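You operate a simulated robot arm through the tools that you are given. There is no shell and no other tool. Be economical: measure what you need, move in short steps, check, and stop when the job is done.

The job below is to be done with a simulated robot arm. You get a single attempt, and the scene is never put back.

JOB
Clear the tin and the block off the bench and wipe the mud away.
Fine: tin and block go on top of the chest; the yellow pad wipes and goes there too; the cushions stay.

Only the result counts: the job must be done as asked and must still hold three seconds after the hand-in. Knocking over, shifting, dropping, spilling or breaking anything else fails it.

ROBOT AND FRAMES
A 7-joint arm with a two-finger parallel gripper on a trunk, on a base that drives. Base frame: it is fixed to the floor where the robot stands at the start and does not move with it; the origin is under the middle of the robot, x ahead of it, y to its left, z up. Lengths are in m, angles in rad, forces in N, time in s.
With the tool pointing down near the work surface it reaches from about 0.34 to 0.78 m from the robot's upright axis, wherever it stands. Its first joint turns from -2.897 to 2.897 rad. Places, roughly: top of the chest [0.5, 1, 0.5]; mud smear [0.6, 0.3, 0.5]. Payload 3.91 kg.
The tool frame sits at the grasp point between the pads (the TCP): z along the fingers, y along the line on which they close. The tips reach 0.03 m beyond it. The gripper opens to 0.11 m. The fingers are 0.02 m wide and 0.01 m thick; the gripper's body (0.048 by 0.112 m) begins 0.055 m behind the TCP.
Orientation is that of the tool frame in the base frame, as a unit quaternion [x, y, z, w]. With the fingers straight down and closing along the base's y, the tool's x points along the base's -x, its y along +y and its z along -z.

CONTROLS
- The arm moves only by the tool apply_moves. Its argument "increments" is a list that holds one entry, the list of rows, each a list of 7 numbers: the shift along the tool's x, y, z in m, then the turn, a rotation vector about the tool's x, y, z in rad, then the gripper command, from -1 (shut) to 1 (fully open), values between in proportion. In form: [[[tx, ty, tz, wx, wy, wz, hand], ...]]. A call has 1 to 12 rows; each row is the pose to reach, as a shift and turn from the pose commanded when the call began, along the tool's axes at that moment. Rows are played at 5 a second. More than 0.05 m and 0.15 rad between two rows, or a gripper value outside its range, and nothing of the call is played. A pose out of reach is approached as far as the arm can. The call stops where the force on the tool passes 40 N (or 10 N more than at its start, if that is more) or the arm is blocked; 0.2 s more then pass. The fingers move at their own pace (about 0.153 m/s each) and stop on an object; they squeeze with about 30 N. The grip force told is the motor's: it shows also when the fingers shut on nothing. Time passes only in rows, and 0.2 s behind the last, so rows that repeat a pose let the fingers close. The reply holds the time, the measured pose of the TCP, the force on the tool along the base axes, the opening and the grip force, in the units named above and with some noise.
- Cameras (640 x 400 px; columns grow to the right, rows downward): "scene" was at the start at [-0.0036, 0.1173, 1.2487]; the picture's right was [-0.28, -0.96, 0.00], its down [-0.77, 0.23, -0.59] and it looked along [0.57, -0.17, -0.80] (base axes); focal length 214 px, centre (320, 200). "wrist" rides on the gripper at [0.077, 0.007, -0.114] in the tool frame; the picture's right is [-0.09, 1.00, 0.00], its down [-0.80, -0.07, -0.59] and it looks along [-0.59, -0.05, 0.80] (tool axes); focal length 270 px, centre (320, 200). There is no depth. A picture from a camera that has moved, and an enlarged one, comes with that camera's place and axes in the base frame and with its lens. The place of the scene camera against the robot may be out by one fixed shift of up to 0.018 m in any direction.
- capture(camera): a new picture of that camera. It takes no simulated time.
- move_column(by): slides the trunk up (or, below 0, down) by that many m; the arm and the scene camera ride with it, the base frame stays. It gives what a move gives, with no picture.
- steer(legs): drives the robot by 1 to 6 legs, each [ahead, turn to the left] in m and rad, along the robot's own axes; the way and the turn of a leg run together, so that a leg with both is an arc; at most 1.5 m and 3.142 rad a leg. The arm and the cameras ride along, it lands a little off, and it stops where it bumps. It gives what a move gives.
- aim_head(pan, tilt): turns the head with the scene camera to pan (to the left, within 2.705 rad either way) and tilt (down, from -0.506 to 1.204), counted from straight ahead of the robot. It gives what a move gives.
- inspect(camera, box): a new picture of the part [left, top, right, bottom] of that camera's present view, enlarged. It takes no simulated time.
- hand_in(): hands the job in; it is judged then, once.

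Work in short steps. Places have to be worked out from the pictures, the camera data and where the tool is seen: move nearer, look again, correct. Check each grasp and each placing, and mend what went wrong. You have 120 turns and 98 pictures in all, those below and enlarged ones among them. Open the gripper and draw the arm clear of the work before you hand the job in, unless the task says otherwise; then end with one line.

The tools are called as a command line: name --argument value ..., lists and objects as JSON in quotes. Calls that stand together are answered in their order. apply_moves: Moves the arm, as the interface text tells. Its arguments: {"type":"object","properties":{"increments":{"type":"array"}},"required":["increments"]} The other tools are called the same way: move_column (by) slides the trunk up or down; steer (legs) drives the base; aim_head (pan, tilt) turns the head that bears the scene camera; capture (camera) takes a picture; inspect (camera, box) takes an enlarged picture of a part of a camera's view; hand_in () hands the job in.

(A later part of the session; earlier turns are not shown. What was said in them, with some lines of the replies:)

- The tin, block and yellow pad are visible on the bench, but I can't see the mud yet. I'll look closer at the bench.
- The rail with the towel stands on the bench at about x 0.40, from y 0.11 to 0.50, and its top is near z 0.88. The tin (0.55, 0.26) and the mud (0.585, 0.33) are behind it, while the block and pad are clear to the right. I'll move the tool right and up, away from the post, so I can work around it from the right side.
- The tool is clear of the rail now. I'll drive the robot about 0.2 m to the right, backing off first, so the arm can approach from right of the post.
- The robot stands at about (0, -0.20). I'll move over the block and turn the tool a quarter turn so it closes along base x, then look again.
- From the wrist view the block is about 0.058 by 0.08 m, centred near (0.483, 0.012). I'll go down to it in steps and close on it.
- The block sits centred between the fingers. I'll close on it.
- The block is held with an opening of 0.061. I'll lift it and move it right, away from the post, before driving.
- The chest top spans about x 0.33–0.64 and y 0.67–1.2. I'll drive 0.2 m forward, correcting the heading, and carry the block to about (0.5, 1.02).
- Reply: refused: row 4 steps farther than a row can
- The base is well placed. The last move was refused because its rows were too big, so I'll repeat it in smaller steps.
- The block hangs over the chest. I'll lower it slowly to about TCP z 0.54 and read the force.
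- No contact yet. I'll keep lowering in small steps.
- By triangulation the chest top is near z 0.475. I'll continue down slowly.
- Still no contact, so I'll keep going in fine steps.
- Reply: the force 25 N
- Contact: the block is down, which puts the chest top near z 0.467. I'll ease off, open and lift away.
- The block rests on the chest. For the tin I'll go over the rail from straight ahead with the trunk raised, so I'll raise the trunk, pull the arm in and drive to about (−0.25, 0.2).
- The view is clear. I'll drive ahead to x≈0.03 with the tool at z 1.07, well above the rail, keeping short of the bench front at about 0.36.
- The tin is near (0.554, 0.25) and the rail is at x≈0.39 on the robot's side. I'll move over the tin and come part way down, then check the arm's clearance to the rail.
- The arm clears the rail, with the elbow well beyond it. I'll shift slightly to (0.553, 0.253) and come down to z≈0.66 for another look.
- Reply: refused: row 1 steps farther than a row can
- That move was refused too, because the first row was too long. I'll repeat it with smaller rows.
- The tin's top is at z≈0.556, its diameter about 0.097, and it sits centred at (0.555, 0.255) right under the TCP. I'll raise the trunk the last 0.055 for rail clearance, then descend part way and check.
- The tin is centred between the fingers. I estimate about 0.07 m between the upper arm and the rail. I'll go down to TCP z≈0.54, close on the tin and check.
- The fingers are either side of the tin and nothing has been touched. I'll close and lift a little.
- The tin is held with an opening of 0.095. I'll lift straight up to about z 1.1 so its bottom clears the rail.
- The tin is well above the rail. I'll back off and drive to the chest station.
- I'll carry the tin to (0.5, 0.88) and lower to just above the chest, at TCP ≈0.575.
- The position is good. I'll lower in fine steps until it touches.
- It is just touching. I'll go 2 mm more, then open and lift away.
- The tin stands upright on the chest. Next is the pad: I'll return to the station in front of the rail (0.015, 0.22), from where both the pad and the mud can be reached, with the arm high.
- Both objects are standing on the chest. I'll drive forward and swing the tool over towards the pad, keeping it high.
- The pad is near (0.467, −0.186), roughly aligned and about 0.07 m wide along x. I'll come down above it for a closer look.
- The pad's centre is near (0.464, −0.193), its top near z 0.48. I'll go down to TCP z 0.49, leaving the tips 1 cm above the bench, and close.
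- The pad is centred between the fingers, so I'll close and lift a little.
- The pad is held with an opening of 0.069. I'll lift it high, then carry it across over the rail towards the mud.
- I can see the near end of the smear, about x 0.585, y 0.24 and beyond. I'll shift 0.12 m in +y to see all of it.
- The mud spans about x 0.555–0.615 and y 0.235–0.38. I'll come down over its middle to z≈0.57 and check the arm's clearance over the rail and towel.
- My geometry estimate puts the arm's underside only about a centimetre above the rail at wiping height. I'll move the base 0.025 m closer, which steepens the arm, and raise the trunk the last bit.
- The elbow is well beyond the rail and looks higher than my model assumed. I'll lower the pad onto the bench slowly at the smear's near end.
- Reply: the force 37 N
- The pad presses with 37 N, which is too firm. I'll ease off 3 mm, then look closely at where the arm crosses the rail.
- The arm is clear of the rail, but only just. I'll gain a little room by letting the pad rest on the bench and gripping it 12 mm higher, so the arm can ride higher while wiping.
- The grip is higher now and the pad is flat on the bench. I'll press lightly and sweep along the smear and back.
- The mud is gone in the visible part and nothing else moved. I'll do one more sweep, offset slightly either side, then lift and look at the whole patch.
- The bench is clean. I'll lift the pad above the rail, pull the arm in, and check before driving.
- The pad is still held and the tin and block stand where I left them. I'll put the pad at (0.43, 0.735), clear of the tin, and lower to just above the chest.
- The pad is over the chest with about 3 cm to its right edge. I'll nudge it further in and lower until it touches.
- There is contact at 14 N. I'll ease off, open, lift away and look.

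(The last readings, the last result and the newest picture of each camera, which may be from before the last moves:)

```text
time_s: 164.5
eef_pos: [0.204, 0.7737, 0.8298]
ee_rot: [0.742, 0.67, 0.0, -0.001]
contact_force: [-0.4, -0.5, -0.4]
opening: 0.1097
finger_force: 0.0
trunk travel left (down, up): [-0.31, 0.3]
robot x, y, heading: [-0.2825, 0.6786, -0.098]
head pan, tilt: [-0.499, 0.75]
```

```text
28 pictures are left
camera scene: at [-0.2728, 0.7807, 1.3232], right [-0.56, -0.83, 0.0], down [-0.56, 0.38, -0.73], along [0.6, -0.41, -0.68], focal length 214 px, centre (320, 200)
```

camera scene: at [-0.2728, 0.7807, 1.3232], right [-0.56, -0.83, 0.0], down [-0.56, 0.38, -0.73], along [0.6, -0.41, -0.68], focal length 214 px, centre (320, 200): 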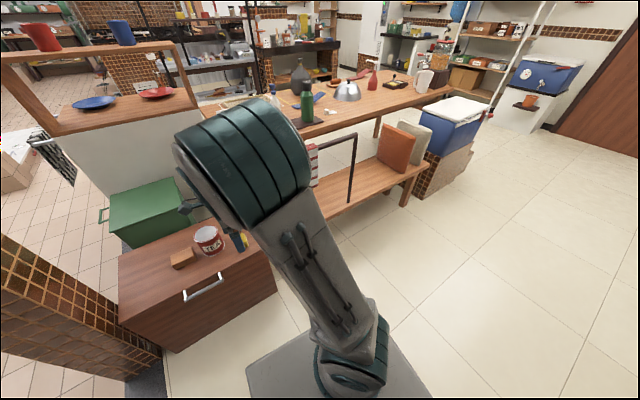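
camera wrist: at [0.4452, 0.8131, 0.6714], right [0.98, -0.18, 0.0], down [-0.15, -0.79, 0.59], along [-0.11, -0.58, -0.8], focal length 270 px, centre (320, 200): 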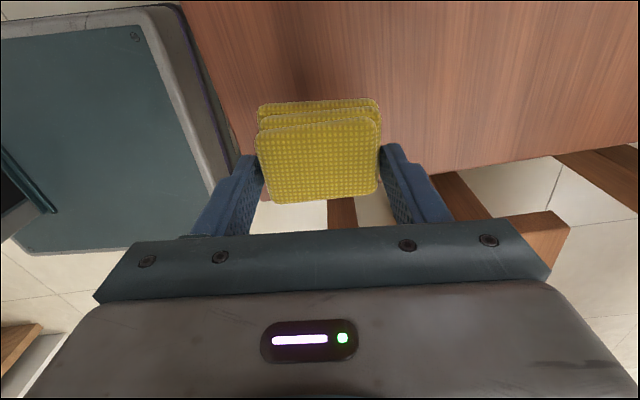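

The arm is clear. I'll do a last close check of the chest top.

inspect --camera "scene" --box '[110, 200, 270, 300]'

aim_head --pan -0.1 --tilt 0.75

capture --camera "wrist"

```text
4.00 times, centred on (190, 250) of scene
camera zoom: at [-0.2728, 0.7807, 1.3232], right [-0.56, -0.83, 0.0], down [-0.56, 0.38, -0.73], along [0.6, -0.41, -0.68], focal length 858 px, centre (840, 0)
```

zoom: 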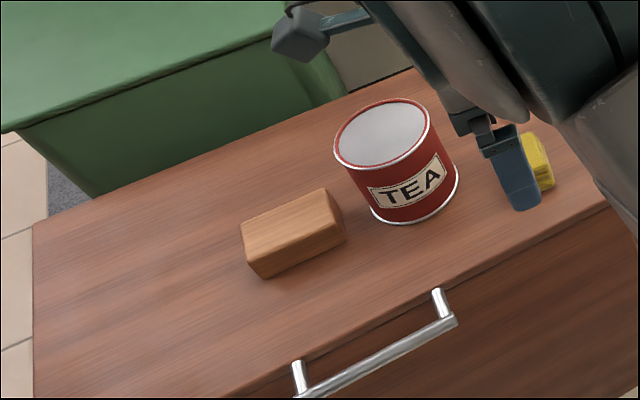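

```text
time_s: 165.4
eef_pos: [0.2029, 0.7733, 0.8304]
ee_rot: [0.742, 0.671, 0.0, 0.0]
contact_force: [0.0, -0.8, 0.7]
opening: 0.1102
finger_force: 0.1
trunk travel left (down, up): [-0.31, 0.3]
robot x, y, heading: [-0.2804, 0.6801, -0.103]
head pan, tilt: [-0.099, 0.75]
```

```text
26 pictures are left
camera wrist: at [0.2192, 0.8486, 0.9461], right [0.98, -0.19, 0.0], down [-0.15, -0.79, 0.59], along [-0.11, -0.58, -0.8], focal length 270 px, centre (320, 200)
```

wrist: 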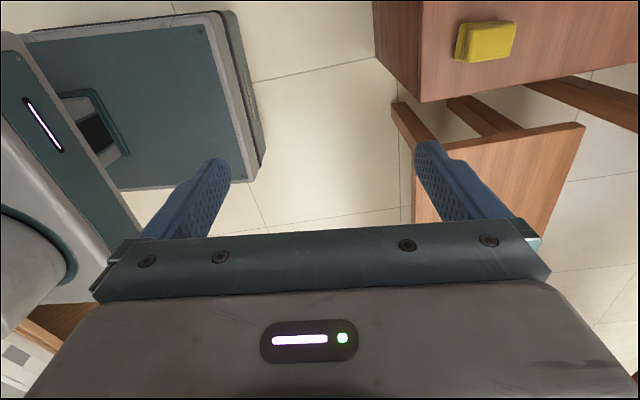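

The tin, block and pad all rest on top of the chest, the bench is clean, and the rail, towel and cushions are where they were. The gripper is open and clear, so I'll hand in.

hand_in

```text
The job is handed in.
```

I wiped the mud off the bench, put the tin, the block and the yellow pad on top of the chest, and left the cushions untouched. The job is handed in.
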